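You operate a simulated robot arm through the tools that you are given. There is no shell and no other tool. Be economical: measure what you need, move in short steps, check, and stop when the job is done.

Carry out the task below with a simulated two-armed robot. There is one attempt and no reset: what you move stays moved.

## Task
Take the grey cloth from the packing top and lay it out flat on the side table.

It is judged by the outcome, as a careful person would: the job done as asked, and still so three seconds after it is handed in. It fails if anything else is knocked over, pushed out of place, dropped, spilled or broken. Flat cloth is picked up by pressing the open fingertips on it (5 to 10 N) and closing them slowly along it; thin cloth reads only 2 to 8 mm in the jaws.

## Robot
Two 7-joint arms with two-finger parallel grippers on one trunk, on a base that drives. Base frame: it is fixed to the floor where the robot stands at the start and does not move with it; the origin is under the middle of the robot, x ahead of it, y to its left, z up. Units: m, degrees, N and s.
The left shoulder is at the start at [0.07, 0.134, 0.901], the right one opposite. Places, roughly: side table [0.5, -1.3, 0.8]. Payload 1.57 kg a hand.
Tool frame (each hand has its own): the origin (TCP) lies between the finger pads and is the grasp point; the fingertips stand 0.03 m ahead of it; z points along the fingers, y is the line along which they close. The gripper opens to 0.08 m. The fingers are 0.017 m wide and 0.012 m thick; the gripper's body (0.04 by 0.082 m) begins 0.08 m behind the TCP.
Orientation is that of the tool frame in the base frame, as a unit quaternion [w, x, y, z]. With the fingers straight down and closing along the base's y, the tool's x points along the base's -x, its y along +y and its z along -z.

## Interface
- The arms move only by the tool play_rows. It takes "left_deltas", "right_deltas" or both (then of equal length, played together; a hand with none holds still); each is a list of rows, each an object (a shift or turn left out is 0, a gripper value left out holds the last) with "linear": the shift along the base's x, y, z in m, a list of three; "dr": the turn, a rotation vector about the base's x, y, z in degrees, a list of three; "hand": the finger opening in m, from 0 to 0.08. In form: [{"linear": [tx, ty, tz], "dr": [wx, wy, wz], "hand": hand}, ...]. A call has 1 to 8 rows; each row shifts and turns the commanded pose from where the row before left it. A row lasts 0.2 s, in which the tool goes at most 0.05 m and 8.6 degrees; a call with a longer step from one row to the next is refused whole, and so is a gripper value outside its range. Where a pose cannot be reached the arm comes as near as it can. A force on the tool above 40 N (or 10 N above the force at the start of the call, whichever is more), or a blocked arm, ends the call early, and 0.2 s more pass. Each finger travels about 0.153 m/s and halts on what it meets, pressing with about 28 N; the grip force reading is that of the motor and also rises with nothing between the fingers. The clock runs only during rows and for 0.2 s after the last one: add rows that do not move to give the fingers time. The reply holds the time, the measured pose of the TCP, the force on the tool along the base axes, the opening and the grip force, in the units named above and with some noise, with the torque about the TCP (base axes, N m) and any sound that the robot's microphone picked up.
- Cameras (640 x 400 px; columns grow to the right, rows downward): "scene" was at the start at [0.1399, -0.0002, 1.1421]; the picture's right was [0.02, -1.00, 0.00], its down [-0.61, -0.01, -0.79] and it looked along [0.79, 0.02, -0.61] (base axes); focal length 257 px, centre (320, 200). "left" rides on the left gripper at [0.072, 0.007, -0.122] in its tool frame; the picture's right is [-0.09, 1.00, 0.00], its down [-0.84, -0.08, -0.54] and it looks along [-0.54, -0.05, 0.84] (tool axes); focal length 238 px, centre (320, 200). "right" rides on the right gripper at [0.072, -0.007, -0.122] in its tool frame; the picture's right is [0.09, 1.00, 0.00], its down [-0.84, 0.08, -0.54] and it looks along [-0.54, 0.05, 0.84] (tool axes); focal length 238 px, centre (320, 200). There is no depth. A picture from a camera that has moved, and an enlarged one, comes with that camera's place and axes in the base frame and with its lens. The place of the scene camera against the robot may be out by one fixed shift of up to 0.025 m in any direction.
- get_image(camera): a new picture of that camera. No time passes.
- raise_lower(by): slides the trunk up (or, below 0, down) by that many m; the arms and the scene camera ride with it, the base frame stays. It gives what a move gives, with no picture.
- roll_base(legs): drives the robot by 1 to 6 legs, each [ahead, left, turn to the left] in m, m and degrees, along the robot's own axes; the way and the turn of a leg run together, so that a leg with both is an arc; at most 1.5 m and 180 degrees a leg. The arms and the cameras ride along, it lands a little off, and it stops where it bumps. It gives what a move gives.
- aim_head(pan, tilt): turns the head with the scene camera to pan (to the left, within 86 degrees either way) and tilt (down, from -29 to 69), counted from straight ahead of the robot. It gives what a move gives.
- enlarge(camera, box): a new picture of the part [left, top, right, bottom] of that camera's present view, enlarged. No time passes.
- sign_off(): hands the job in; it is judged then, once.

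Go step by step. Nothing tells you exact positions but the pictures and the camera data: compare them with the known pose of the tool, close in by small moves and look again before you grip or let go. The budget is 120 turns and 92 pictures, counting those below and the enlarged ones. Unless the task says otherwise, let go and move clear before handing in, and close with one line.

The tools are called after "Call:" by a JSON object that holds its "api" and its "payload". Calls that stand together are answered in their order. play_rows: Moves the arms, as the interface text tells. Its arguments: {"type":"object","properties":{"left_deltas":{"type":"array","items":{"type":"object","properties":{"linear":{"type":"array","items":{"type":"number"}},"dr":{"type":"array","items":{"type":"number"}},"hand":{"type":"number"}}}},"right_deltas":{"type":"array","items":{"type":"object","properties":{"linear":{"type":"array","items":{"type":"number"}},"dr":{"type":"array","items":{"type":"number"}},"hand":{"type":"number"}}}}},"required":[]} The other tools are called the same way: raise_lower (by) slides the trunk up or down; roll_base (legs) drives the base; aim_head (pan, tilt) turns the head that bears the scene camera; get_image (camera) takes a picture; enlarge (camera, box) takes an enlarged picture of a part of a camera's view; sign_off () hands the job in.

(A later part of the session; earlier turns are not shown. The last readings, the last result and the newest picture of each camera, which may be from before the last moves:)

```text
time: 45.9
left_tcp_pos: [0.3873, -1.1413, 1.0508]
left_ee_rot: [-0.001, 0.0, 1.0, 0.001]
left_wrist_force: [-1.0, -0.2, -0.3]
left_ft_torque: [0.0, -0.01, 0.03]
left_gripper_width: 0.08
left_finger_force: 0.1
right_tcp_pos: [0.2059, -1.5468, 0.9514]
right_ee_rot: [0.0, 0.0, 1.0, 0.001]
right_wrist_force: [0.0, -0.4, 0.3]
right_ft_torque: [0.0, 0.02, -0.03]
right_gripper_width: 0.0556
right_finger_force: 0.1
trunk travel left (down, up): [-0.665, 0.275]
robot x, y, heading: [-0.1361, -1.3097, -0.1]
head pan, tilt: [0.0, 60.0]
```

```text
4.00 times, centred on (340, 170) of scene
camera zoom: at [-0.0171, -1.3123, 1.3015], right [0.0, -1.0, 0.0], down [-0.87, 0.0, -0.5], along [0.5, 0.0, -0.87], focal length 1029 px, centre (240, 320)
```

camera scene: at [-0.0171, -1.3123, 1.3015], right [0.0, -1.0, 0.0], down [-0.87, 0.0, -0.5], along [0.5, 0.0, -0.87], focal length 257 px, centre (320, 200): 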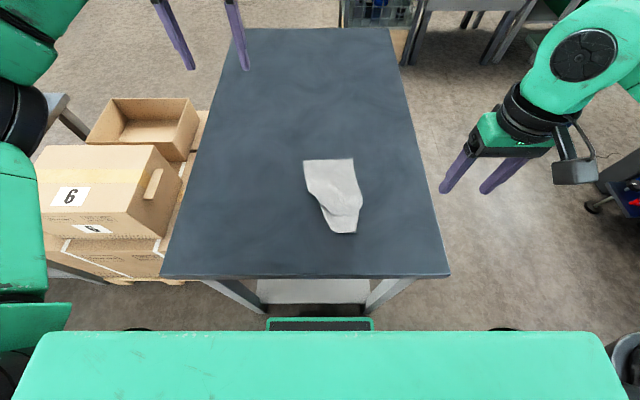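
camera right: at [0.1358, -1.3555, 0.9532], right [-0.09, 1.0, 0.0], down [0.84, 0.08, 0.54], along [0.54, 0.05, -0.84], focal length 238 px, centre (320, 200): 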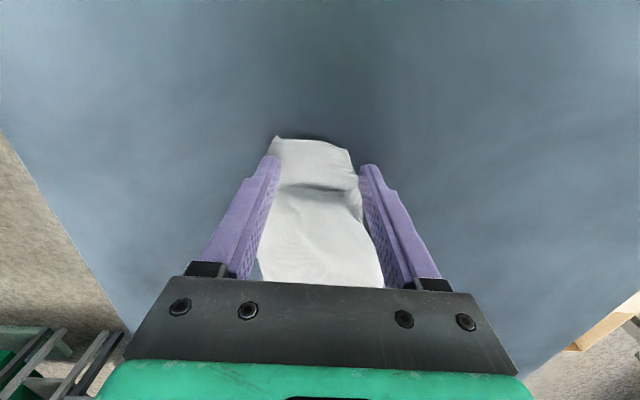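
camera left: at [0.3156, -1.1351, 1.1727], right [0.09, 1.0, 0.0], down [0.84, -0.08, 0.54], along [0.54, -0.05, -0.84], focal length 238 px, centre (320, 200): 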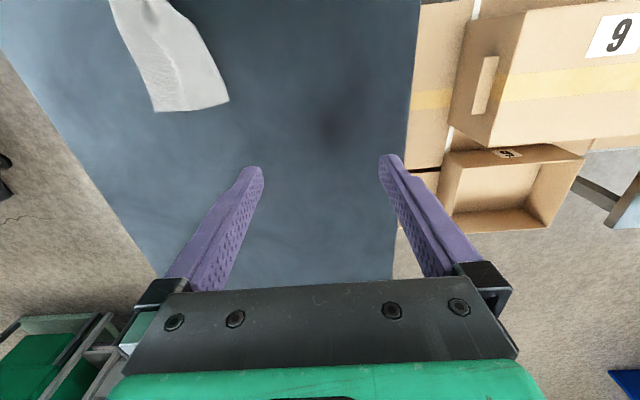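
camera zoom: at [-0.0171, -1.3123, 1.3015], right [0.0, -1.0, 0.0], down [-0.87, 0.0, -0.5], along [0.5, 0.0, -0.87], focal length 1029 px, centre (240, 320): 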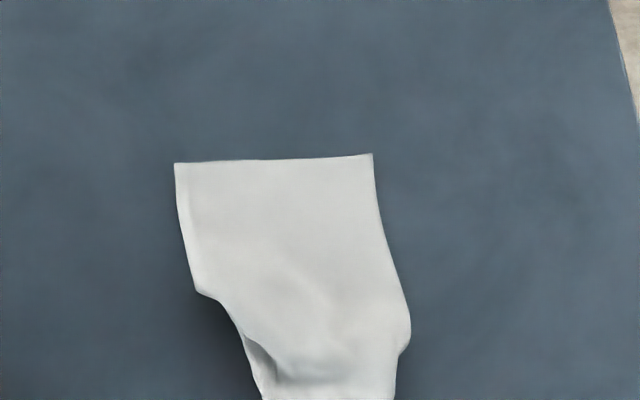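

The far edge is flat but only about 0.12 m of 0.16 m wide, and the near corners are curled under. I'll get a closer look with the left hand's camera.

Call:
{"api": "play_rows", "payload": {"left_deltas": [{"linear": [-0.04, -0.03, 0]}, {"linear": [-0.04, -0.03, 0]}, {"linear": [-0.04, -0.03, -0.02]}, {"linear": [-0.04, -0.03, -0.02]}, {"linear": [-0.03, -0.03, -0.02]}, {}]}}

Call:
{"api": "get_image", "payload": {"camera": "left"}}

Call:
{"api": "get_image", "payload": {"camera": "right"}}

```text
refused: row 3 steps farther than a row can; nothing moved
```

```text
58 pictures are left
camera left: at [0.3156, -1.1353, 1.1727], right [0.09, 1.0, 0.0], down [0.84, -0.08, 0.54], along [0.54, -0.05, -0.84], focal length 238 px, centre (320, 200)
```

left: 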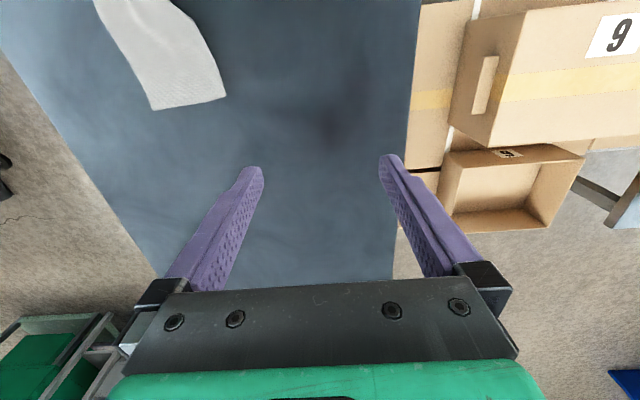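

```text
57 pictures are left
camera right: at [0.135, -1.5556, 1.0738], right [-0.09, 1.0, 0.0], down [0.84, 0.07, 0.54], along [0.54, 0.05, -0.84], focal length 238 px, centre (320, 200)
```

right: 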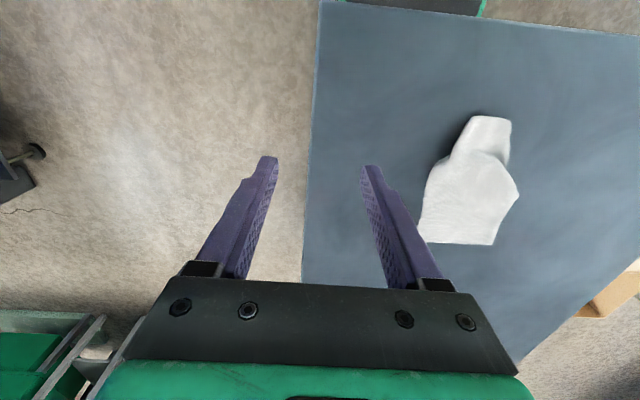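

Call:
{"api": "play_rows", "payload": {"left_deltas": [{"linear": [-0.04, -0.025, 0]}, {"linear": [-0.04, -0.025, 0]}, {"linear": [-0.04, -0.025, 0]}, {"linear": [-0.035, -0.02, -0.02]}, {"linear": [-0.03, -0.02, -0.02]}, {}]}}

Call:
{"api": "enlarge", "payload": {"camera": "left", "box": [120, 0, 440, 200]}}

Call:
{"api": "enlarge", "payload": {"camera": "right", "box": [380, 80, 580, 280]}}

```text
time: 47.3
left_tcp_pos: [0.2034, -1.2555, 1.0114]
left_ee_rot: [0.0, -0.001, 1.0, 0.0]
left_wrist_force: [-0.4, 0.4, 0.7]
left_ft_torque: [0.02, 0.01, -0.01]
left_gripper_width: 0.0799
left_finger_force: 0.0
right_tcp_pos: [0.2059, -1.5472, 0.9522]
right_ee_rot: [0.0, 0.001, 1.0, 0.0]
right_wrist_force: [-0.8, -0.5, -0.2]
right_ft_torque: [0.0, -0.01, 0.02]
right_gripper_width: 0.0559
right_finger_force: 0.1
trunk travel left (down, up): [-0.665, 0.275]
robot x, y, heading: [-0.1394, -1.3106, -0.2]
head pan, tilt: [0.0, 60.0]
```

```text
2.00 times, centred on (280, 100) of left
camera zoom: at [0.1311, -1.2492, 1.1337], right [0.09, 1.0, 0.0], down [0.84, -0.08, 0.54], along [0.54, -0.05, -0.84], focal length 477 px, centre (400, 400)
```

zoom: 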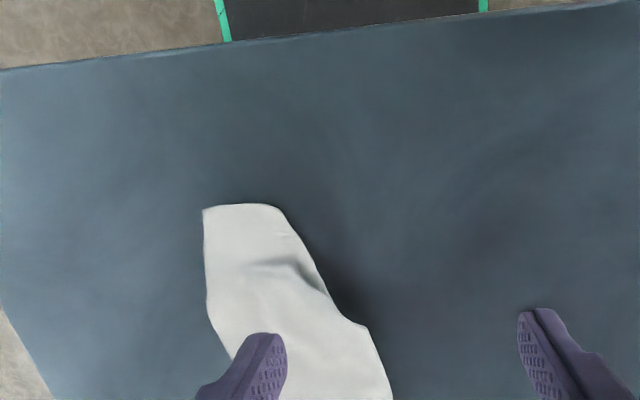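

```text
2.00 times, centred on (480, 180) of right
camera zoom: at [0.1352, -1.5552, 1.0738], right [-0.09, 1.0, 0.0], down [0.84, 0.08, 0.54], along [0.54, 0.05, -0.84], focal length 477 px, centre (0, 240)
```

zoom: 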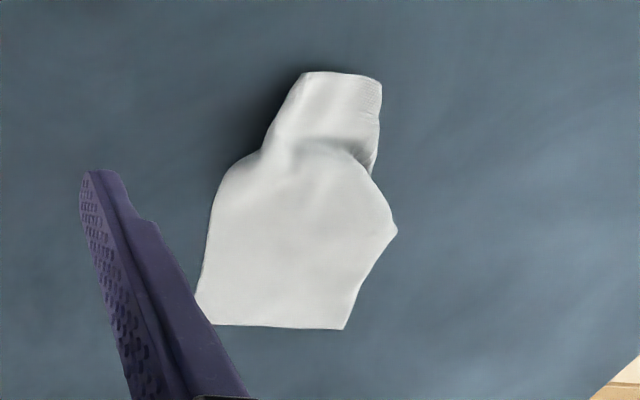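

The sides are folded under. Plan: pinch the far edge's two corners with both hands, lift so it hangs open, stretch, and lay it again. First the left hand goes over the far-left corner (~0.386, -1.271).

Call:
{"api": "play_rows", "payload": {"left_deltas": [{"linear": [0.045, -0.006, 0], "hand": 0.026}, {"linear": [0.045, -0.006, 0]}, {"linear": [0.045, -0.006, -0.01]}, {"linear": [0.033, -0.01, -0.03]}, {"linear": [0, -0.004, -0.045]}, {"linear": [0, 0, -0.045]}, {}]}}

Call:
{"api": "get_image", "payload": {"camera": "left"}}

Call:
{"api": "get_image", "payload": {"camera": "scene"}}

```text
time: 48.9
left_tcp_pos: [0.3701, -1.2884, 0.8812]
left_ee_rot: [0.0, 0.0, 1.0, 0.0]
left_wrist_force: [0.1, 0.2, -0.3]
left_ft_torque: [-0.02, -0.02, -0.05]
left_gripper_width: 0.026
left_finger_force: 0.1
right_tcp_pos: [0.2056, -1.5485, 0.9526]
right_ee_rot: [-0.001, 0.001, 1.0, 0.001]
right_wrist_force: [-0.3, 0.1, 0.3]
right_ft_torque: [-0.03, 0.04, 0.0]
right_gripper_width: 0.0561
right_finger_force: 0.0
trunk travel left (down, up): [-0.665, 0.275]
robot x, y, heading: [-0.1354, -1.3112, -0.1]
head pan, tilt: [0.0, 60.0]
```

```text
54 pictures are left
camera left: at [0.2985, -1.2825, 1.003], right [0.09, 1.0, 0.0], down [0.84, -0.08, 0.54], along [0.54, -0.05, -0.84], focal length 238 px, centre (320, 200)
```

left: 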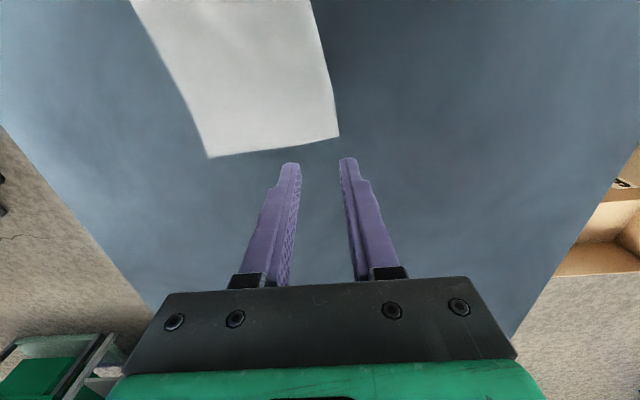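

```text
53 pictures are left
camera scene: at [-0.0173, -1.3124, 1.3015], right [0.0, -1.0, 0.0], down [-0.87, 0.0, -0.5], along [0.5, 0.0, -0.87], focal length 257 px, centre (320, 200)
```

scene: 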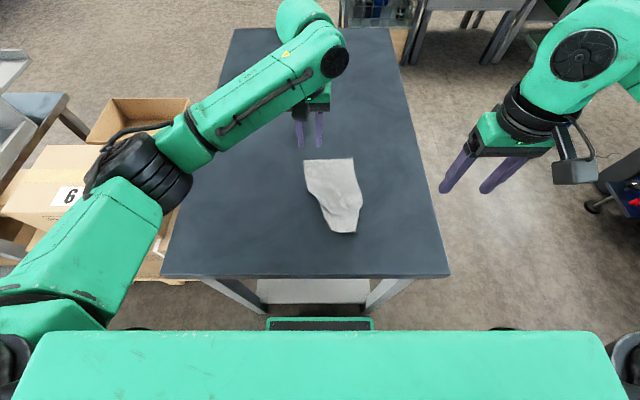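

From the left camera the far corners are at (0.364, -1.273) and (0.372, -1.390). I'll shift the left hand back and lower it to contact.

Call:
{"api": "play_rows", "payload": {"left_deltas": [{"linear": [-0.02, 0.001, -0.02]}, {"linear": [0, 0, -0.02]}, {"linear": [0, 0, -0.007]}, {}]}}

Call:
{"api": "get_image", "payload": {"camera": "left"}}

```text
time: 49.9
left_tcp_pos: [0.351, -1.2867, 0.8325]
left_ee_rot: [0.0, -0.001, 1.0, 0.0]
left_wrist_force: [0.2, -0.3, 0.3]
left_ft_torque: [0.0, 0.02, -0.03]
left_gripper_width: 0.0263
left_finger_force: 0.1
right_tcp_pos: [0.206, -1.5477, 0.952]
right_ee_rot: [0.0, 0.001, 1.0, 0.001]
right_wrist_force: [0.6, 0.3, 0.1]
right_ft_torque: [0.0, 0.02, 0.0]
right_gripper_width: 0.0559
right_finger_force: 0.1
trunk travel left (down, up): [-0.665, 0.275]
robot x, y, heading: [-0.1367, -1.3102, -0.3]
head pan, tilt: [0.0, 60.0]
```

```text
52 pictures are left
camera left: at [0.2788, -1.2813, 0.9556], right [0.09, 1.0, 0.0], down [0.84, -0.08, 0.54], along [0.54, -0.05, -0.84], focal length 238 px, centre (320, 200)
```

left: 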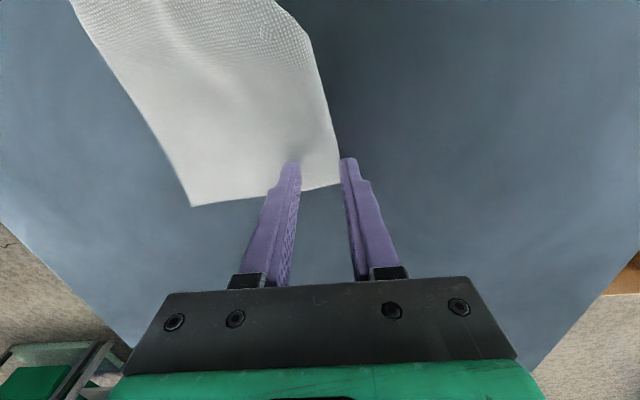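

Call:
{"api": "play_rows", "payload": {"left_deltas": [{"linear": [-0.003, -0.008, 0]}, {"linear": [0, 0, -0.0018]}, {}]}}

```text
time: 50.7
left_tcp_pos: [0.3484, -1.2955, 0.8315]
left_ee_rot: [0.001, 0.0, 1.0, 0.0]
left_wrist_force: [-0.8, -0.5, 1.1]
left_ft_torque: [0.06, -0.05, 0.02]
left_gripper_width: 0.0262
left_finger_force: 0.2
right_tcp_pos: [0.2059, -1.5465, 0.9516]
right_ee_rot: [0.0, 0.001, 1.0, 0.001]
right_wrist_force: [1.1, -0.4, -0.3]
right_ft_torque: [-0.01, 0.01, -0.02]
right_gripper_width: 0.0557
right_finger_force: 0.0
trunk travel left (down, up): [-0.665, 0.275]
robot x, y, heading: [-0.1407, -1.3112, -0.2]
head pan, tilt: [0.0, 60.0]
```

Call:
{"api": "play_rows", "payload": {"left_deltas": [{"linear": [0, 0, -0.0012]}, {}]}}

```text
time: 51.3
left_tcp_pos: [0.3477, -1.2957, 0.8325]
left_ee_rot: [0.001, 0.0, 1.0, -0.001]
left_wrist_force: [0.6, 0.5, 6.5]
left_ft_torque: [0.03, -0.04, 0.0]
left_gripper_width: 0.026
left_finger_force: 0.1
right_tcp_pos: [0.2065, -1.5468, 0.9519]
right_ee_rot: [0.0, 0.001, 1.0, 0.001]
right_wrist_force: [-0.5, 0.0, -0.2]
right_ft_torque: [-0.03, -0.01, -0.01]
right_gripper_width: 0.0559
right_finger_force: 0.0
trunk travel left (down, up): [-0.665, 0.275]
robot x, y, heading: [-0.135, -1.3095, 0.0]
head pan, tilt: [0.0, 60.0]
```

The left hand presses evenly at 6.5 N, so I'll close slowly.

Call:
{"api": "play_rows", "payload": {"left_deltas": [{"hand": 0.022}, {"hand": 0.018}, {"hand": 0.014}, {"hand": 0.01}, {"hand": 0.006}, {"hand": 0.002}, {"hand": 0.0}, {}]}}

Call:
{"api": "get_image", "payload": {"camera": "left"}}

```text
time: 53.1
left_tcp_pos: [0.3472, -1.2942, 0.8314]
left_ee_rot: [0.001, 0.0, 1.0, 0.0]
left_wrist_force: [-0.1, 0.4, 11.2]
left_ft_torque: [0.0, -0.06, 0.0]
left_gripper_width: 0.0015
left_finger_force: 24.0
right_tcp_pos: [0.2042, -1.5471, 0.9529]
right_ee_rot: [0.001, 0.001, 1.0, 0.001]
right_wrist_force: [0.2, 0.1, 1.1]
right_ft_torque: [-0.02, 0.01, 0.0]
right_gripper_width: 0.0558
right_finger_force: 0.0
trunk travel left (down, up): [-0.665, 0.275]
robot x, y, heading: [-0.1396, -1.311, -0.1]
head pan, tilt: [0.0, 60.0]
```

```text
51 pictures are left
camera left: at [0.2746, -1.2889, 0.9537], right [0.09, 1.0, 0.0], down [0.84, -0.08, 0.54], along [0.54, -0.05, -0.84], focal length 238 px, centre (320, 200)
```

left: 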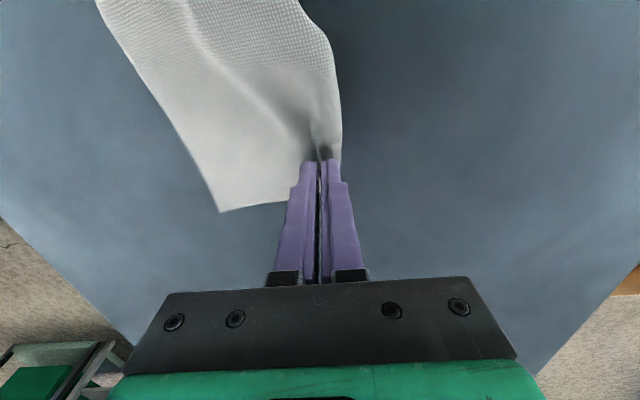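

The left corner is gripped. The right corner at (0.376, -1.378) is too close for parallel grippers, so I'll yaw the right hand 90° (camera facing outward).

Call:
{"api": "play_rows", "payload": {"right_deltas": [{"dr": [0, 0, 8.5], "hand": 0.03}, {"dr": [0, 0, 8.5]}, {"dr": [0, 0, 8.5]}, {"dr": [0, 0, 8.5]}, {"dr": [0, 0, 8.5]}, {"dr": [0, 0, 8.5]}, {"dr": [0, 0, 8.5]}]}}

Call:
{"api": "play_rows", "payload": {"right_deltas": [{"dr": [0, 0, 8.5]}, {"dr": [0, 0, 8.5]}, {"dr": [0, 0, 8.5]}, {"dr": [0, 0, 5]}, {}]}}

Call:
{"api": "get_image", "payload": {"camera": "scene"}}

```text
time: 54.7
left_tcp_pos: [0.3452, -1.2949, 0.8312]
left_ee_rot: [0.001, -0.001, 1.0, 0.0]
left_wrist_force: [-0.7, -1.0, 11.9]
left_ft_torque: [-0.02, -0.03, 0.03]
left_gripper_width: 0.0017
left_finger_force: 23.5
right_tcp_pos: [0.184, -1.4899, 0.9531]
right_ee_rot: [0.0, -0.403, 0.915, -0.001]
right_wrist_force: [0.4, 0.0, 0.2]
right_ft_torque: [0.01, 0.01, -0.01]
right_gripper_width: 0.0301
right_finger_force: 0.1
right hand out of reach, approached as far as the arm can: row 4, 5, 6, 7
trunk travel left (down, up): [-0.665, 0.275]
robot x, y, heading: [-0.1378, -1.3121, -0.2]
head pan, tilt: [0.0, 60.0]
```

```text
time: 55.9
left_tcp_pos: [0.3475, -1.295, 0.8318]
left_ee_rot: [0.001, 0.0, 1.0, 0.0]
left_wrist_force: [-0.4, 0.7, 11.3]
left_ft_torque: [0.02, -0.03, -0.01]
left_gripper_width: 0.0015
left_finger_force: 23.6
right_tcp_pos: [0.1792, -1.4611, 0.9555]
right_ee_rot: [0.005, -0.459, 0.888, 0.0]
right_wrist_force: [-0.3, 0.6, 0.6]
right_ft_torque: [0.02, 0.03, 0.01]
right_gripper_width: 0.03
right_finger_force: 0.1
right hand out of reach, approached as far as the arm can: row 1, 2, 3, 4
trunk travel left (down, up): [-0.665, 0.275]
robot x, y, heading: [-0.1372, -1.311, -0.2]
head pan, tilt: [0.0, 60.0]
```

```text
50 pictures are left
camera scene: at [-0.0189, -1.3126, 1.3017], right [0.0, -1.0, 0.0], down [-0.87, 0.0, -0.5], along [0.5, 0.0, -0.87], focal length 257 px, centre (320, 200)
```

scene: 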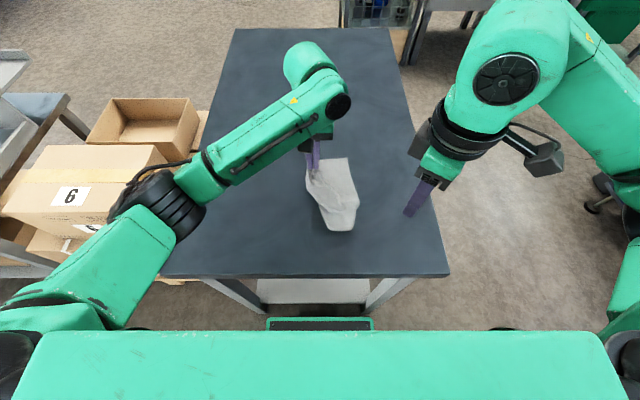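

The right wrist only turns to 55°, so I'll un-yaw it. Instead I'll lean the left hand outward so the two grippers fit side by side.

Call:
{"api": "play_rows", "payload": {"left_deltas": [{"linear": [0, 0, 0.01]}, {"linear": [0, 0.005, 0], "dr": [-8, 0, 0]}, {"linear": [0, 0.005, 0], "dr": [-8, 0, 0]}, {"linear": [0, 0.005, 0], "dr": [-8, 0, 0]}, {"linear": [0, 0.005, 0], "dr": [-8, 0, 0]}, {}, {}], "right_deltas": [{"dr": [0, 0, -8]}, {"dr": [0, 0, -8]}, {"dr": [0, 0, -8]}, {"dr": [0, 0, -8]}, {"dr": [0, 0, -8]}, {"dr": [0, 0, -8]}, {}]}}

Call:
{"api": "get_image", "payload": {"camera": "scene"}}

```text
time: 57.5
left_tcp_pos: [0.3485, -1.2744, 0.8404]
left_ee_rot: [-0.001, -0.001, 0.961, -0.276]
left_wrist_force: [0.3, -0.2, 0.4]
left_ft_torque: [0.03, 0.0, 0.02]
left_gripper_width: 0.0015
left_finger_force: 24.3
right_tcp_pos: [0.1798, -1.459, 0.9534]
right_ee_rot: [-0.001, -0.061, 0.998, -0.001]
right_wrist_force: [-0.3, -0.3, -0.4]
right_ft_torque: [0.03, 0.01, -0.03]
right_gripper_width: 0.03
right_finger_force: 0.1
trunk travel left (down, up): [-0.665, 0.275]
robot x, y, heading: [-0.139, -1.3084, -0.3]
head pan, tilt: [0.0, 60.0]
```

```text
49 pictures are left
camera scene: at [-0.0171, -1.3119, 1.3015], right [0.0, -1.0, 0.0], down [-0.87, 0.0, -0.5], along [0.5, 0.0, -0.87], focal length 257 px, centre (320, 200)
```

scene: 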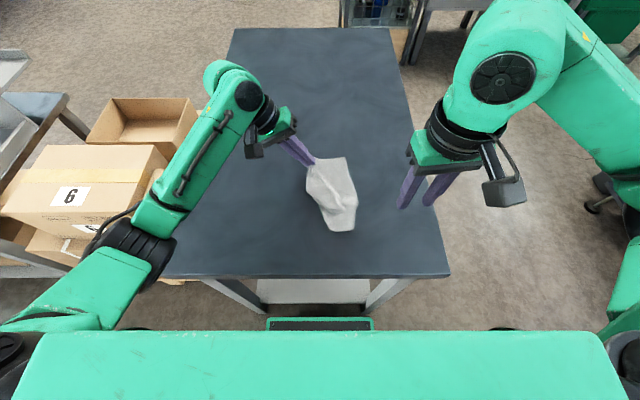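

The left hand leans clear. Now I bring the right hand over the far-right corner.

Call:
{"api": "play_rows", "payload": {"right_deltas": [{"linear": [0.035, 0.01, 0], "dr": [0, 0, -7]}, {"linear": [0.04, 0.015, 0]}, {"linear": [0.04, 0.02, 0]}, {"linear": [0.04, 0.02, -0.015]}, {"linear": [0.02, 0.029, -0.03]}, {"linear": [0, 0, -0.035]}, {}]}}

Call:
{"api": "get_image", "payload": {"camera": "right"}}

Call:
{"api": "get_image", "payload": {"camera": "scene"}}

```text
time: 59.1
left_tcp_pos: [0.3475, -1.2754, 0.8401]
left_ee_rot: [0.001, 0.0, 0.961, -0.276]
left_wrist_force: [-0.3, 0.2, 1.0]
left_ft_torque: [0.02, 0.0, 0.01]
left_gripper_width: 0.0016
left_finger_force: 23.1
right_tcp_pos: [0.3561, -1.365, 0.8732]
right_ee_rot: [-0.002, -0.001, 1.0, -0.001]
right_wrist_force: [0.1, -0.1, 0.7]
right_ft_torque: [0.0, -0.02, 0.04]
right_gripper_width: 0.03
right_finger_force: 0.1
trunk travel left (down, up): [-0.665, 0.275]
robot x, y, heading: [-0.1402, -1.3068, 0.0]
head pan, tilt: [0.0, 60.0]
```

```text
48 pictures are left
camera right: at [0.2851, -1.3734, 0.9956], right [-0.09, 1.0, 0.0], down [0.84, 0.08, 0.54], along [0.54, 0.05, -0.84], focal length 238 px, centre (320, 200)
```

right: 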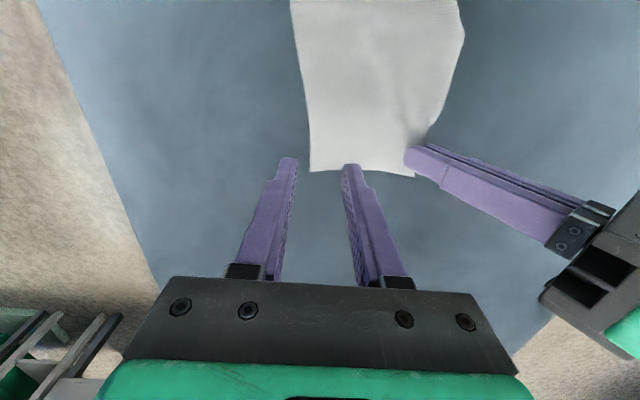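

```text
47 pictures are left
camera scene: at [-0.0171, -1.3116, 1.3015], right [0.0, -1.0, 0.0], down [-0.87, 0.0, -0.5], along [0.5, 0.0, -0.87], focal length 257 px, centre (320, 200)
```

scene: 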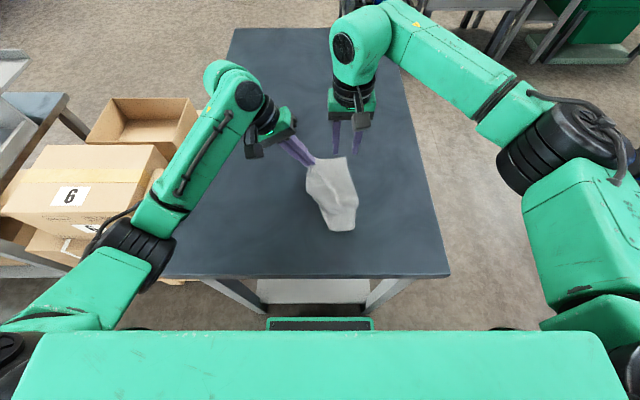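

Call:
{"api": "play_rows", "payload": {"right_deltas": [{"linear": [0.005, 0.014, -0.015], "hand": 0.024}, {"linear": [0, 0, -0.02]}, {"linear": [0, 0, -0.006]}, {}]}}

Call:
{"api": "get_image", "payload": {"camera": "right"}}

```text
time: 60.1
left_tcp_pos: [0.348, -1.2749, 0.8411]
left_ee_rot: [0.0, 0.0, 0.961, -0.276]
left_wrist_force: [0.1, -0.3, 0.5]
left_ft_torque: [0.0, 0.02, 0.04]
left_gripper_width: 0.0014
left_finger_force: 23.4
right_tcp_pos: [0.3594, -1.351, 0.8334]
right_ee_rot: [-0.002, 0.0, 1.0, -0.001]
right_wrist_force: [-0.2, -0.8, 0.1]
right_ft_torque: [-0.02, 0.0, -0.01]
right_gripper_width: 0.0244
right_finger_force: 0.0
trunk travel left (down, up): [-0.665, 0.275]
robot x, y, heading: [-0.137, -1.3093, -0.1]
head pan, tilt: [0.0, 60.0]
```

```text
46 pictures are left
camera right: at [0.2894, -1.3597, 0.9549], right [-0.09, 1.0, 0.0], down [0.84, 0.08, 0.54], along [0.54, 0.05, -0.84], focal length 238 px, centre (320, 200)
```

right: 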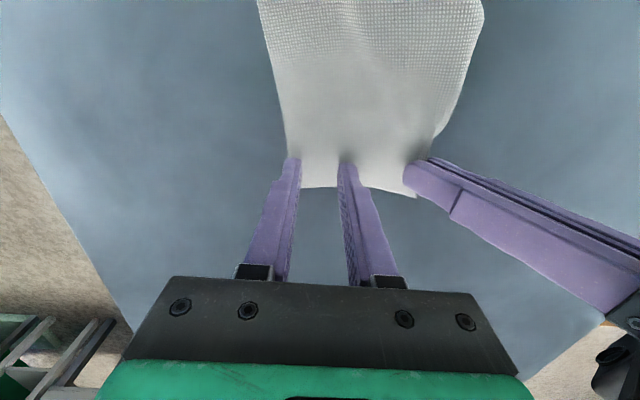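

Call:
{"api": "play_rows", "payload": {"right_deltas": [{"linear": [-0.002, 0.004, -0.0015]}, {"linear": [0, 0, -0.0015]}, {}]}}

```text
time: 60.9
left_tcp_pos: [0.3491, -1.2746, 0.8408]
left_ee_rot: [0.001, 0.0, 0.961, -0.276]
left_wrist_force: [-0.5, -0.9, 0.0]
left_ft_torque: [0.03, 0.02, 0.0]
left_gripper_width: 0.0017
left_finger_force: 23.9
right_tcp_pos: [0.3583, -1.3484, 0.8309]
right_ee_rot: [-0.001, -0.001, 1.0, -0.002]
right_wrist_force: [0.4, -0.5, 5.7]
right_ft_torque: [0.05, -0.04, 0.0]
right_gripper_width: 0.024
right_finger_force: 0.2
trunk travel left (down, up): [-0.665, 0.275]
robot x, y, heading: [-0.1339, -1.3114, 0.0]
head pan, tilt: [0.0, 60.0]
```

Call:
{"api": "play_rows", "payload": {"right_deltas": [{"linear": [0, 0, -0.0004], "hand": 0.02}, {"hand": 0.016}, {"hand": 0.012}, {"hand": 0.008}, {"hand": 0.004}, {"hand": 0.0}, {}, {}]}}

Call:
{"api": "get_image", "payload": {"camera": "right"}}

```text
time: 62.7
left_tcp_pos: [0.3475, -1.2751, 0.8407]
left_ee_rot: [0.0, 0.0, 0.961, -0.276]
left_wrist_force: [2.2, -10.0, -4.5]
left_ft_torque: [-0.18, -0.05, 0.04]
left_gripper_width: 0.0016
left_finger_force: 23.8
right_tcp_pos: [0.358, -1.3464, 0.8314]
right_ee_rot: [-0.002, -0.002, 1.0, 0.0]
right_wrist_force: [-1.8, 11.8, 12.0]
right_ft_torque: [0.4, 0.04, 0.05]
right_gripper_width: 0.0016
right_finger_force: 23.7
trunk travel left (down, up): [-0.665, 0.275]
robot x, y, heading: [-0.1382, -1.3124, 0.0]
head pan, tilt: [0.0, 60.0]
```

```text
45 pictures are left
camera right: at [0.2863, -1.3556, 0.953], right [-0.09, 1.0, 0.0], down [0.84, 0.08, 0.54], along [0.54, 0.05, -0.84], focal length 238 px, centre (320, 200)
```

right: 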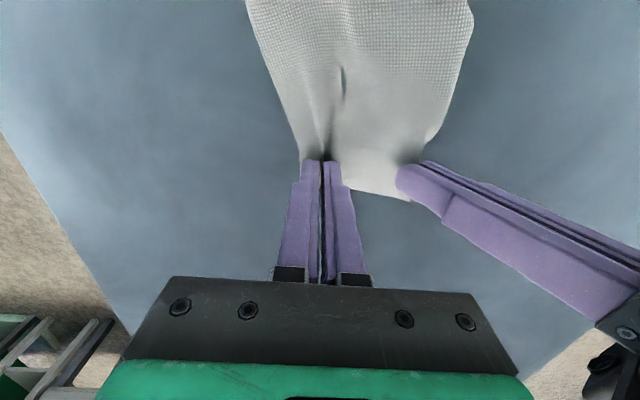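

Both corners are held, with slight tension between the hands. I'll relax 3 mm and lift together until the cloth hangs free.

Call:
{"api": "play_rows", "payload": {"left_deltas": [{"linear": [0, -0.002, 0.02]}, {"linear": [-0.005, 0, 0.035]}, {"linear": [-0.005, 0, 0.04]}, {"linear": [-0.005, 0, 0.04]}, {"linear": [-0.005, 0, 0.04]}, {"linear": [-0.005, 0, 0.03]}, {}], "right_deltas": [{"linear": [0, 0.002, 0.02]}, {"linear": [-0.005, 0, 0.035]}, {"linear": [-0.005, 0, 0.04]}, {"linear": [-0.005, 0, 0.04]}, {"linear": [-0.005, 0, 0.04]}, {"linear": [-0.005, 0, 0.03]}, {}]}}

Call:
{"api": "get_image", "payload": {"camera": "scene"}}

Call:
{"api": "get_image", "payload": {"camera": "right"}}

```text
time: 64.3
left_tcp_pos: [0.3237, -1.2801, 1.046]
left_ee_rot: [0.0, 0.0, 0.961, -0.276]
left_wrist_force: [0.4, -1.1, 0.3]
left_ft_torque: [0.03, -0.01, 0.0]
left_gripper_width: 0.0017
left_finger_force: 23.8
right_tcp_pos: [0.3344, -1.346, 1.0343]
right_ee_rot: [-0.003, -0.001, 1.0, -0.001]
right_wrist_force: [-0.2, -0.3, 0.6]
right_ft_torque: [-0.04, 0.01, -0.01]
right_gripper_width: 0.0016
right_finger_force: 23.5
trunk travel left (down, up): [-0.665, 0.275]
robot x, y, heading: [-0.1387, -1.3062, -0.2]
head pan, tilt: [0.0, 60.0]
```

```text
44 pictures are left
camera scene: at [-0.0164, -1.3121, 1.3014], right [0.0, -1.0, 0.0], down [-0.87, 0.0, -0.5], along [0.5, 0.0, -0.87], focal length 257 px, centre (320, 200)
```

scene: 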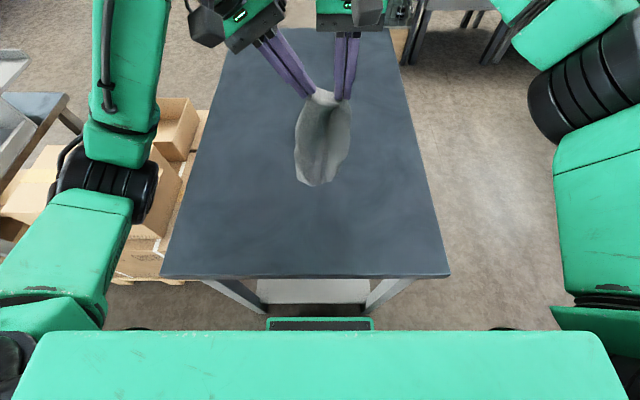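

```text
43 pictures are left
camera right: at [0.2636, -1.3548, 1.1571], right [-0.09, 1.0, 0.0], down [0.84, 0.08, 0.54], along [0.54, 0.05, -0.84], focal length 238 px, centre (320, 200)
```

right: 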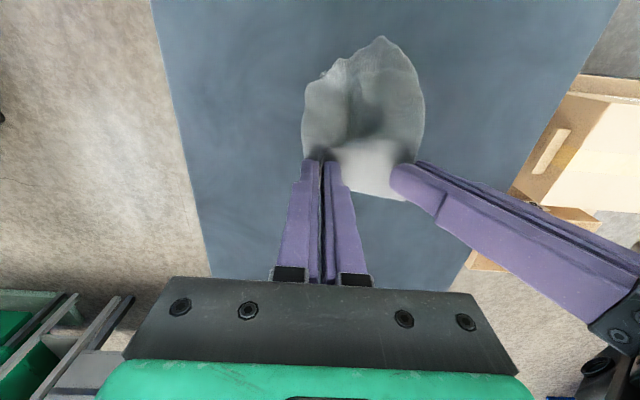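

It hangs from two points. I'll raise the trunk a bit and spread the hands to tauten.

Call:
{"api": "raise_lower", "payload": {"by": 0.08}}

Call:
{"api": "play_rows", "payload": {"left_deltas": [{"linear": [0.005, 0.006, -0.006]}, {"linear": [0, 0.005, 0]}, {}], "right_deltas": [{"linear": [0, -0.006, 0]}, {"linear": [0, -0.005, 0]}, {}]}}

Call:
{"api": "get_image", "payload": {"camera": "scene"}}

Call:
{"api": "get_image", "payload": {"camera": "right"}}

```text
time: 65.4
left_tcp_pos: [0.3231, -1.2788, 1.126]
left_ee_rot: [0.0, 0.0, 0.961, -0.275]
left_wrist_force: [0.6, -0.2, -0.5]
left_ft_torque: [0.0, 0.02, -0.04]
left_gripper_width: 0.0017
left_finger_force: 23.1
right_tcp_pos: [0.3337, -1.3459, 1.1152]
right_ee_rot: [-0.002, -0.001, 1.0, -0.001]
right_wrist_force: [-0.4, 0.3, -0.5]
right_ft_torque: [0.0, 0.08, 0.0]
right_gripper_width: 0.0019
right_finger_force: 22.9
trunk travel left (down, up): [-0.745, 0.195]
robot x, y, heading: [-0.1368, -1.31, -0.0]
head pan, tilt: [0.0, 60.0]
```

```text
time: 66.2
left_tcp_pos: [0.3293, -1.2683, 1.1201]
left_ee_rot: [0.001, -0.001, 0.961, -0.275]
left_wrist_force: [0.4, 0.3, 0.0]
left_ft_torque: [-0.03, 0.04, -0.02]
left_gripper_width: 0.0
left_finger_force: 21.4
right_tcp_pos: [0.334, -1.3582, 1.1146]
right_ee_rot: [-0.002, 0.001, 1.0, -0.002]
right_wrist_force: [-0.5, 0.6, 0.0]
right_ft_torque: [-0.01, 0.05, 0.02]
right_gripper_width: 0.0017
right_finger_force: 23.2
trunk travel left (down, up): [-0.745, 0.195]
robot x, y, heading: [-0.1361, -1.3106, -0.0]
head pan, tilt: [0.0, 60.0]
```

```text
42 pictures are left
camera scene: at [-0.0167, -1.3121, 1.3814], right [0.0, -1.0, 0.0], down [-0.87, 0.0, -0.5], along [0.5, 0.0, -0.87], focal length 257 px, centre (320, 200)
```

scene: 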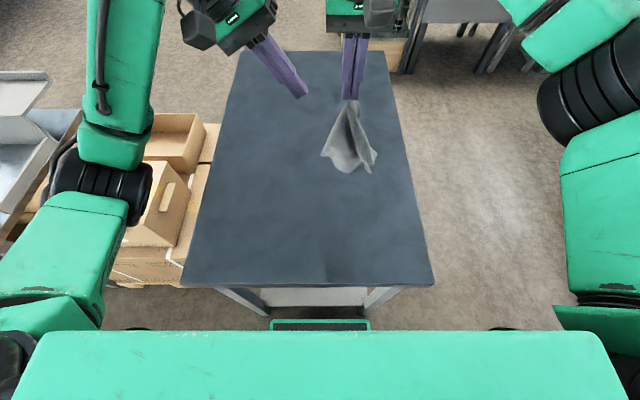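

```text
41 pictures are left
camera right: at [0.2633, -1.3662, 1.2362], right [-0.09, 1.0, 0.0], down [0.84, 0.08, 0.54], along [0.54, 0.04, -0.84], focal length 238 px, centre (320, 200)
```

right: 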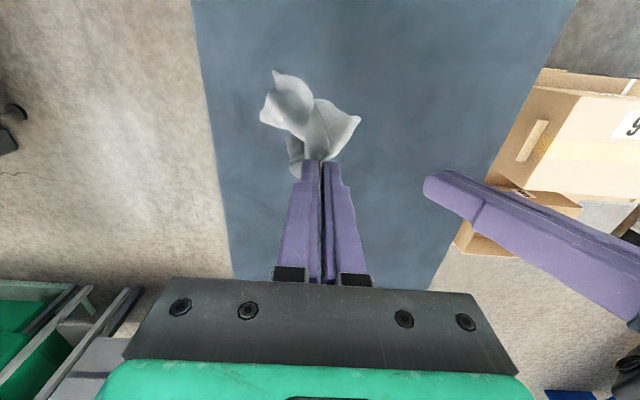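

The left pinch slipped out while spreading, so only the right holds it, near one corner. I'll move the left hand aside and lay the cloth again corner-last, with everything now unfolded.

Call:
{"api": "play_rows", "payload": {"left_deltas": [{"linear": [0, 0.045, 0.01], "hand": 0.03}, {"linear": [-0.02, 0.04, 0], "dr": [8, 0, 0]}, {"linear": [-0.02, 0.04, 0], "dr": [8, 0, 0]}, {"dr": [8, 0, 0]}, {"dr": [8, 0, 0]}, {}], "right_deltas": [{"linear": [0.035, 0.01, 0]}, {"linear": [0.03, 0.01, -0.02]}, {"linear": [0, 0, -0.03]}, {"linear": [0, 0, -0.02]}, {}, {}]}}

Call:
{"api": "get_image", "payload": {"camera": "scene"}}

Call:
{"api": "get_image", "payload": {"camera": "left"}}

```text
time: 67.6
left_tcp_pos: [0.2879, -1.1427, 1.1304]
left_ee_rot: [0.001, -0.001, 1.0, 0.0]
left_wrist_force: [0.6, 0.0, 0.1]
left_ft_torque: [-0.01, 0.01, -0.02]
left_gripper_width: 0.03
left_finger_force: 0.1
right_tcp_pos: [0.399, -1.3358, 1.0445]
right_ee_rot: [-0.002, 0.0, 1.0, 0.0]
right_wrist_force: [0.3, 0.0, -1.0]
right_ft_torque: [-0.01, 0.03, 0.02]
right_gripper_width: 0.0016
right_finger_force: 23.8
trunk travel left (down, up): [-0.745, 0.195]
robot x, y, heading: [-0.141, -1.3124, 0.0]
head pan, tilt: [0.0, 60.0]
```

```text
40 pictures are left
camera scene: at [-0.0175, -1.3115, 1.3815], right [0.0, -1.0, 0.0], down [-0.87, 0.0, -0.5], along [0.5, 0.0, -0.87], focal length 257 px, centre (320, 200)
```

scene: 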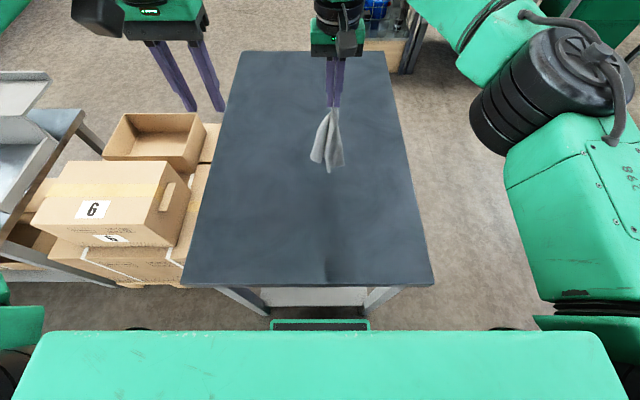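

```text
39 pictures are left
camera left: at [0.2153, -1.1362, 1.2521], right [0.09, 1.0, 0.0], down [0.84, -0.08, 0.54], along [0.54, -0.05, -0.84], focal length 238 px, centre (320, 200)
```

left: 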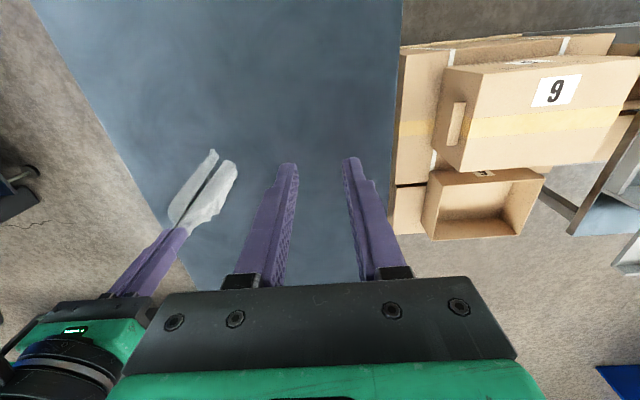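

Call:
{"api": "play_rows", "payload": {"right_deltas": [{"linear": [0, 0, -0.025]}, {"linear": [-0.035, 0, -0.02]}, {"linear": [-0.035, 0, -0.025]}, {"linear": [-0.03, 0, -0.03]}, {"linear": [-0.03, 0, -0.035]}, {"linear": [-0.025, 0, -0.035]}, {"linear": [-0.02, 0, -0.03]}, {}]}}

Call:
{"api": "play_rows", "payload": {"right_deltas": [{"linear": [-0.01, 0, -0.006]}, {"hand": 0.01}, {"hand": 0.03}, {"linear": [0, 0, 0.03]}, {"linear": [0, -0.01, 0.045]}, {"linear": [0, -0.045, 0.02]}, {"linear": [0, -0.048, 0.01]}, {"linear": [0, -0.048, 0.01]}]}}

Call:
{"api": "get_image", "payload": {"camera": "scene"}}

Call:
{"api": "enlarge", "payload": {"camera": "scene", "box": [240, 120, 400, 280]}}

```text
time: 69.4
left_tcp_pos: [0.2885, -1.143, 1.1298]
left_ee_rot: [0.0, 0.001, 1.0, -0.001]
left_wrist_force: [0.1, -0.3, 0.6]
left_ft_torque: [-0.03, -0.01, 0.0]
left_gripper_width: 0.0301
left_finger_force: 0.1
right_tcp_pos: [0.2238, -1.3383, 0.8454]
right_ee_rot: [-0.002, -0.001, 1.0, -0.001]
right_wrist_force: [0.3, 0.0, -0.6]
right_ft_torque: [-0.01, -0.03, 0.0]
right_gripper_width: 0.0016
right_finger_force: 23.5
trunk travel left (down, up): [-0.745, 0.195]
robot x, y, heading: [-0.1318, -1.3083, -0.0]
head pan, tilt: [0.0, 60.0]
```

```text
time: 71.2
left_tcp_pos: [0.2872, -1.1444, 1.13]
left_ee_rot: [0.0, -0.001, 1.0, 0.0]
left_wrist_force: [0.8, -0.3, 0.4]
left_ft_torque: [0.01, 0.0, -0.02]
left_gripper_width: 0.0299
left_finger_force: 0.1
right_tcp_pos: [0.2132, -1.4908, 0.9551]
right_ee_rot: [-0.001, -0.002, 1.0, -0.001]
right_wrist_force: [0.2, 0.2, 0.0]
right_ft_torque: [0.03, 0.02, -0.03]
right_gripper_width: 0.0299
right_finger_force: 0.1
trunk travel left (down, up): [-0.745, 0.195]
robot x, y, heading: [-0.1337, -1.3096, -0.3]
head pan, tilt: [0.0, 60.0]
```

```text
38 pictures are left
camera scene: at [-0.0184, -1.3137, 1.3816], right [0.0, -1.0, 0.0], down [-0.87, 0.0, -0.5], along [0.5, 0.0, -0.87], focal length 257 px, centre (320, 200)
```

scene: 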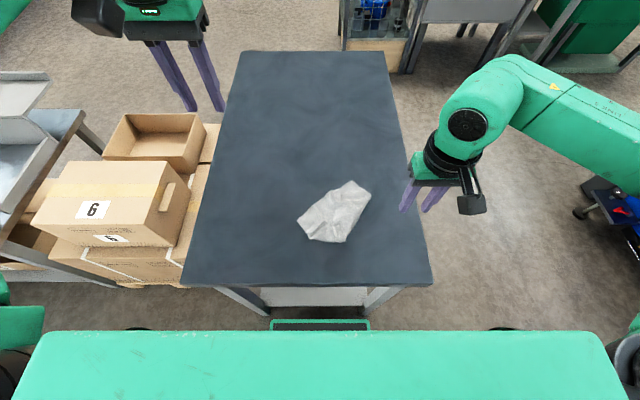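

```text
2.50 times, centred on (320, 200) of scene
camera zoom: at [-0.0184, -1.3137, 1.3816], right [0.0, -1.0, 0.0], down [-0.87, 0.0, -0.5], along [0.5, 0.0, -0.87], focal length 643 px, centre (320, 200)
```

zoom: 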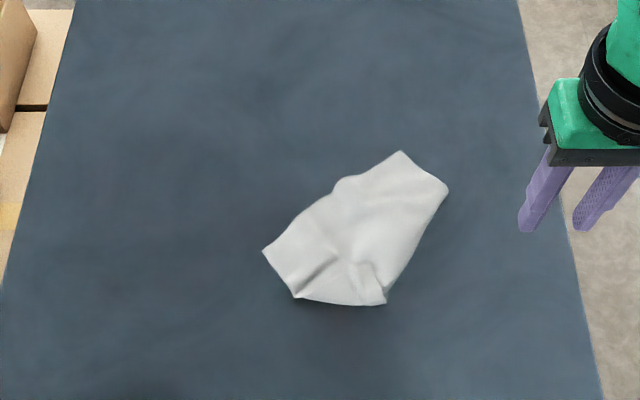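

Much flatter now; a long edge runs from (0.26,-1.26) to (0.375,-1.40), and the other corners look folded under toward the near-right. I'll get close views.

Call:
{"api": "play_rows", "payload": {"left_deltas": [{"linear": [-0.04, -0.02, -0.02]}, {"linear": [-0.03, -0.02, -0.03]}, {"linear": [-0.02, -0.01, -0.04]}, {}]}}

Call:
{"api": "enlarge", "payload": {"camera": "left", "box": [80, 0, 400, 200]}}

Call:
{"api": "enlarge", "payload": {"camera": "right", "box": [320, 50, 640, 250]}}

```text
time: 72.2
left_tcp_pos: [0.1992, -1.1942, 1.0392]
left_ee_rot: [0.0, -0.001, 1.0, 0.0]
left_wrist_force: [0.4, -0.1, -0.3]
left_ft_torque: [0.05, 0.03, 0.0]
left_gripper_width: 0.0302
left_finger_force: 0.1
right_tcp_pos: [0.2121, -1.4887, 0.955]
right_ee_rot: [-0.002, -0.002, 1.0, 0.0]
right_wrist_force: [-0.2, 0.5, -0.1]
right_ft_torque: [-0.01, -0.01, 0.02]
right_gripper_width: 0.03
right_finger_force: 0.2
trunk travel left (down, up): [-0.745, 0.195]
robot x, y, heading: [-0.1374, -1.3121, -0.1]
head pan, tilt: [0.0, 60.0]
```

```text
2.00 times, centred on (240, 100) of left
camera zoom: at [0.1264, -1.1875, 1.1612], right [0.09, 1.0, 0.0], down [0.84, -0.08, 0.54], along [0.54, -0.05, -0.84], focal length 477 px, centre (480, 400)
```

zoom: 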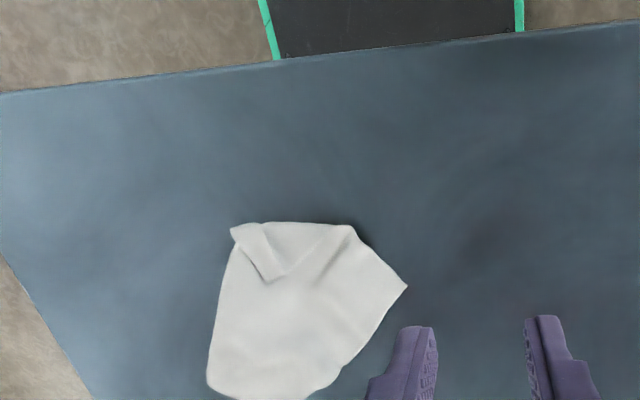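

```text
2.00 times, centred on (480, 150) of right
camera zoom: at [0.1419, -1.4982, 1.0761], right [-0.09, 1.0, 0.0], down [0.84, 0.08, 0.54], along [0.54, 0.05, -0.84], focal length 477 px, centre (0, 300)
```

zoom: 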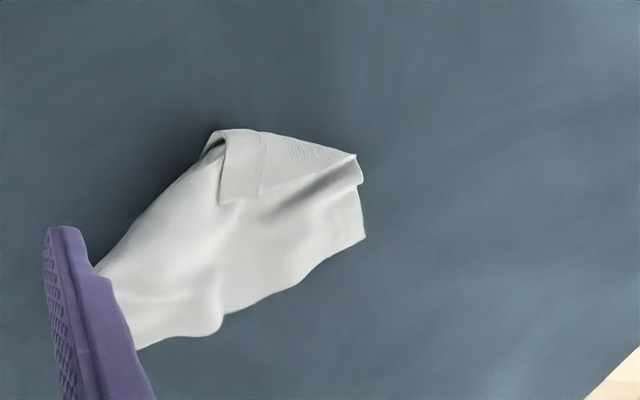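

The long edge L(0.248,-1.256)–T(0.36,-1.40) has true corners about 0.19 m apart, enough room for both hands. I'll pinch near both, lift so the folded-under half falls free, and re-lay it.

Call:
{"api": "play_rows", "payload": {"left_deltas": [{"linear": [0.02, -0.03, -0.03], "hand": 0.024}, {"linear": [0.02, -0.03, -0.03]}, {"linear": [0.007, -0.028, -0.035]}, {"linear": [0, 0, -0.045]}, {"linear": [0, 0, -0.029]}, {}], "right_deltas": [{"linear": [0.04, 0.02, 0], "hand": 0.024}, {"linear": [0.04, 0.025, 0]}, {"linear": [0.036, 0.03, 0]}, {"linear": [0, 0.018, -0.04]}, {"linear": [0, 0, -0.045]}, {}]}}

Call:
{"api": "get_image", "payload": {"camera": "left"}}

Call:
{"api": "get_image", "payload": {"camera": "right"}}

```text
time: 73.6
left_tcp_pos: [0.2437, -1.282, 0.8735]
left_ee_rot: [-0.001, 0.0, 1.0, -0.001]
left_wrist_force: [-0.7, 0.1, -0.3]
left_ft_torque: [-0.01, 0.01, -0.02]
left_gripper_width: 0.0241
left_finger_force: 0.2
right_tcp_pos: [0.3311, -1.3926, 0.8709]
right_ee_rot: [-0.001, -0.001, 1.0, 0.0]
right_wrist_force: [0.3, 0.3, -0.5]
right_ft_torque: [0.01, 0.01, 0.01]
right_gripper_width: 0.0239
right_finger_force: 0.1
trunk travel left (down, up): [-0.745, 0.195]
robot x, y, heading: [-0.1377, -1.3056, -0.1]
head pan, tilt: [0.0, 60.0]
```

```text
34 pictures are left
camera left: at [0.1717, -1.2761, 0.9947], right [0.09, 1.0, 0.0], down [0.84, -0.08, 0.54], along [0.54, -0.05, -0.84], focal length 238 px, centre (320, 200)
```

left: 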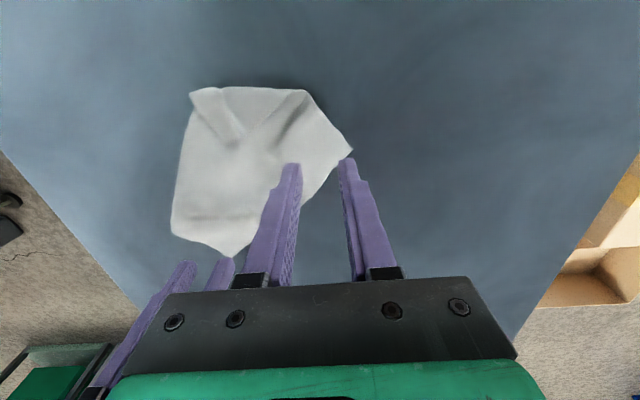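

```text
33 pictures are left
camera right: at [0.2598, -1.4015, 0.9922], right [-0.09, 1.0, 0.0], down [0.84, 0.08, 0.54], along [0.54, 0.05, -0.84], focal length 238 px, centre (320, 200)
```

right: 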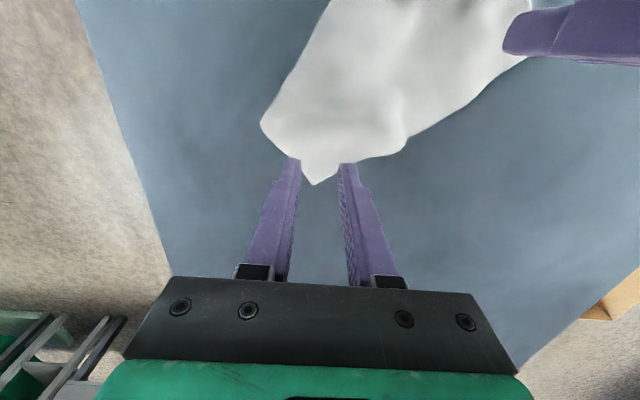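

Call:
{"api": "play_rows", "payload": {"left_deltas": [{"linear": [0.004, 0, -0.02]}, {"linear": [0, 0, -0.015]}, {"linear": [0, 0, -0.006]}, {}], "right_deltas": [{"linear": [0.006, 0, -0.02]}, {"linear": [0, 0, -0.015]}, {"linear": [0, 0, -0.003]}, {}]}}

```text
time: 74.6
left_tcp_pos: [0.2491, -1.2812, 0.8311]
left_ee_rot: [0.001, 0.0, 1.0, -0.001]
left_wrist_force: [0.0, 0.6, 4.0]
left_ft_torque: [0.1, 0.02, 0.01]
left_gripper_width: 0.0241
left_finger_force: 0.4
right_tcp_pos: [0.3365, -1.3942, 0.8317]
right_ee_rot: [-0.002, -0.001, 1.0, -0.001]
right_wrist_force: [0.1, 0.9, 0.6]
right_ft_torque: [-0.01, 0.03, -0.01]
right_gripper_width: 0.0241
right_finger_force: 0.1
trunk travel left (down, up): [-0.745, 0.195]
robot x, y, heading: [-0.1372, -1.313, -0.0]
head pan, tilt: [0.0, 60.0]
```

Call:
{"api": "play_rows", "payload": {"left_deltas": [{"linear": [0, 0, -0.0006]}, {}], "right_deltas": [{"linear": [0, 0, -0.0014]}, {}]}}

Call:
{"api": "get_image", "payload": {"camera": "right"}}

```text
time: 75.2
left_tcp_pos: [0.2475, -1.2813, 0.8321]
left_ee_rot: [0.002, 0.0, 1.0, -0.001]
left_wrist_force: [1.0, 0.1, 7.8]
left_ft_torque: [0.16, -0.03, 0.0]
left_gripper_width: 0.0241
left_finger_force: 0.0
right_tcp_pos: [0.3347, -1.3938, 0.8321]
right_ee_rot: [-0.001, -0.001, 1.0, 0.0]
right_wrist_force: [1.2, 0.6, 8.2]
right_ft_torque: [0.05, -0.07, 0.01]
right_gripper_width: 0.0241
right_finger_force: 0.1
trunk travel left (down, up): [-0.745, 0.195]
robot x, y, heading: [-0.1363, -1.311, 0.1]
head pan, tilt: [0.0, 60.0]
```

```text
32 pictures are left
camera right: at [0.2644, -1.4029, 0.9529], right [-0.09, 1.0, 0.0], down [0.84, 0.08, 0.54], along [0.54, 0.05, -0.84], focal length 238 px, centre (320, 200)
```

right: 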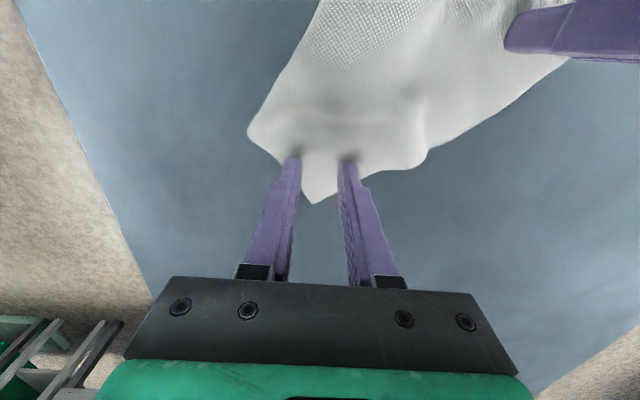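

Both press at about 8 N, so I'll close together.

Call:
{"api": "play_rows", "payload": {"left_deltas": [{"hand": 0.02}, {"hand": 0.016}, {"hand": 0.012}, {"hand": 0.008}, {"hand": 0.004}, {"hand": 0.0}, {}], "right_deltas": [{"hand": 0.02}, {"hand": 0.016}, {"hand": 0.012}, {"hand": 0.008}, {"hand": 0.004}, {"hand": 0.0}, {}]}}

Call:
{"api": "get_image", "payload": {"camera": "right"}}

Call:
{"api": "get_image", "payload": {"camera": "left"}}

```text
time: 76.8
left_tcp_pos: [0.2472, -1.2816, 0.8312]
left_ee_rot: [0.002, 0.0, 1.0, 0.0]
left_wrist_force: [0.9, -0.3, 10.0]
left_ft_torque: [0.05, -0.01, 0.02]
left_gripper_width: 0.0017
left_finger_force: 23.5
right_tcp_pos: [0.3349, -1.3948, 0.8317]
right_ee_rot: [-0.001, -0.001, 1.0, -0.001]
right_wrist_force: [-0.6, -0.4, 10.9]
right_ft_torque: [-0.03, -0.04, 0.02]
right_gripper_width: 0.0
right_finger_force: 21.1
trunk travel left (down, up): [-0.745, 0.195]
robot x, y, heading: [-0.1357, -1.3097, -0.2]
head pan, tilt: [0.0, 60.0]
```

```text
31 pictures are left
camera right: at [0.2634, -1.403, 0.9529], right [-0.09, 1.0, 0.0], down [0.84, 0.08, 0.54], along [0.54, 0.05, -0.84], focal length 238 px, centre (320, 200)
```

right: 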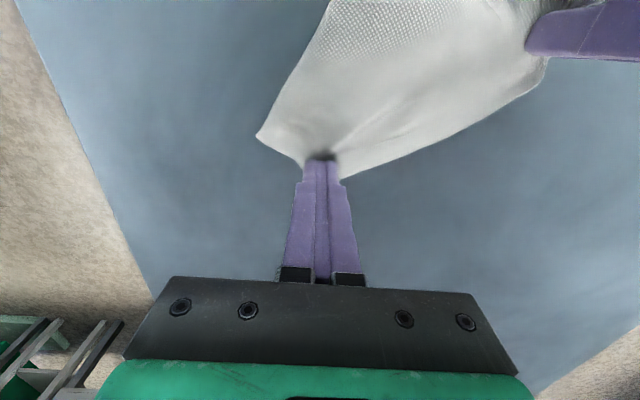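

```text
30 pictures are left
camera left: at [0.1742, -1.2754, 0.9532], right [0.09, 1.0, 0.0], down [0.84, -0.08, 0.54], along [0.54, -0.05, -0.84], focal length 238 px, centre (320, 200)
```

left: 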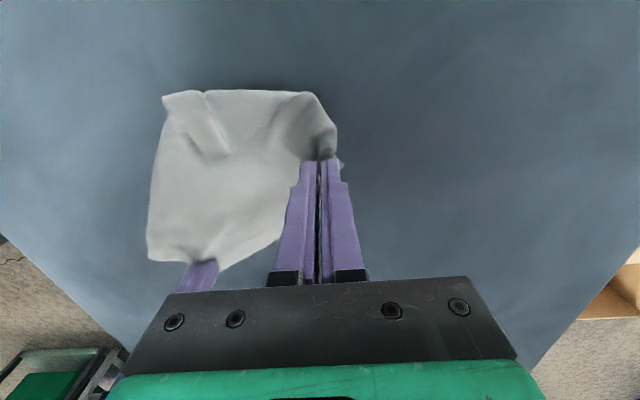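

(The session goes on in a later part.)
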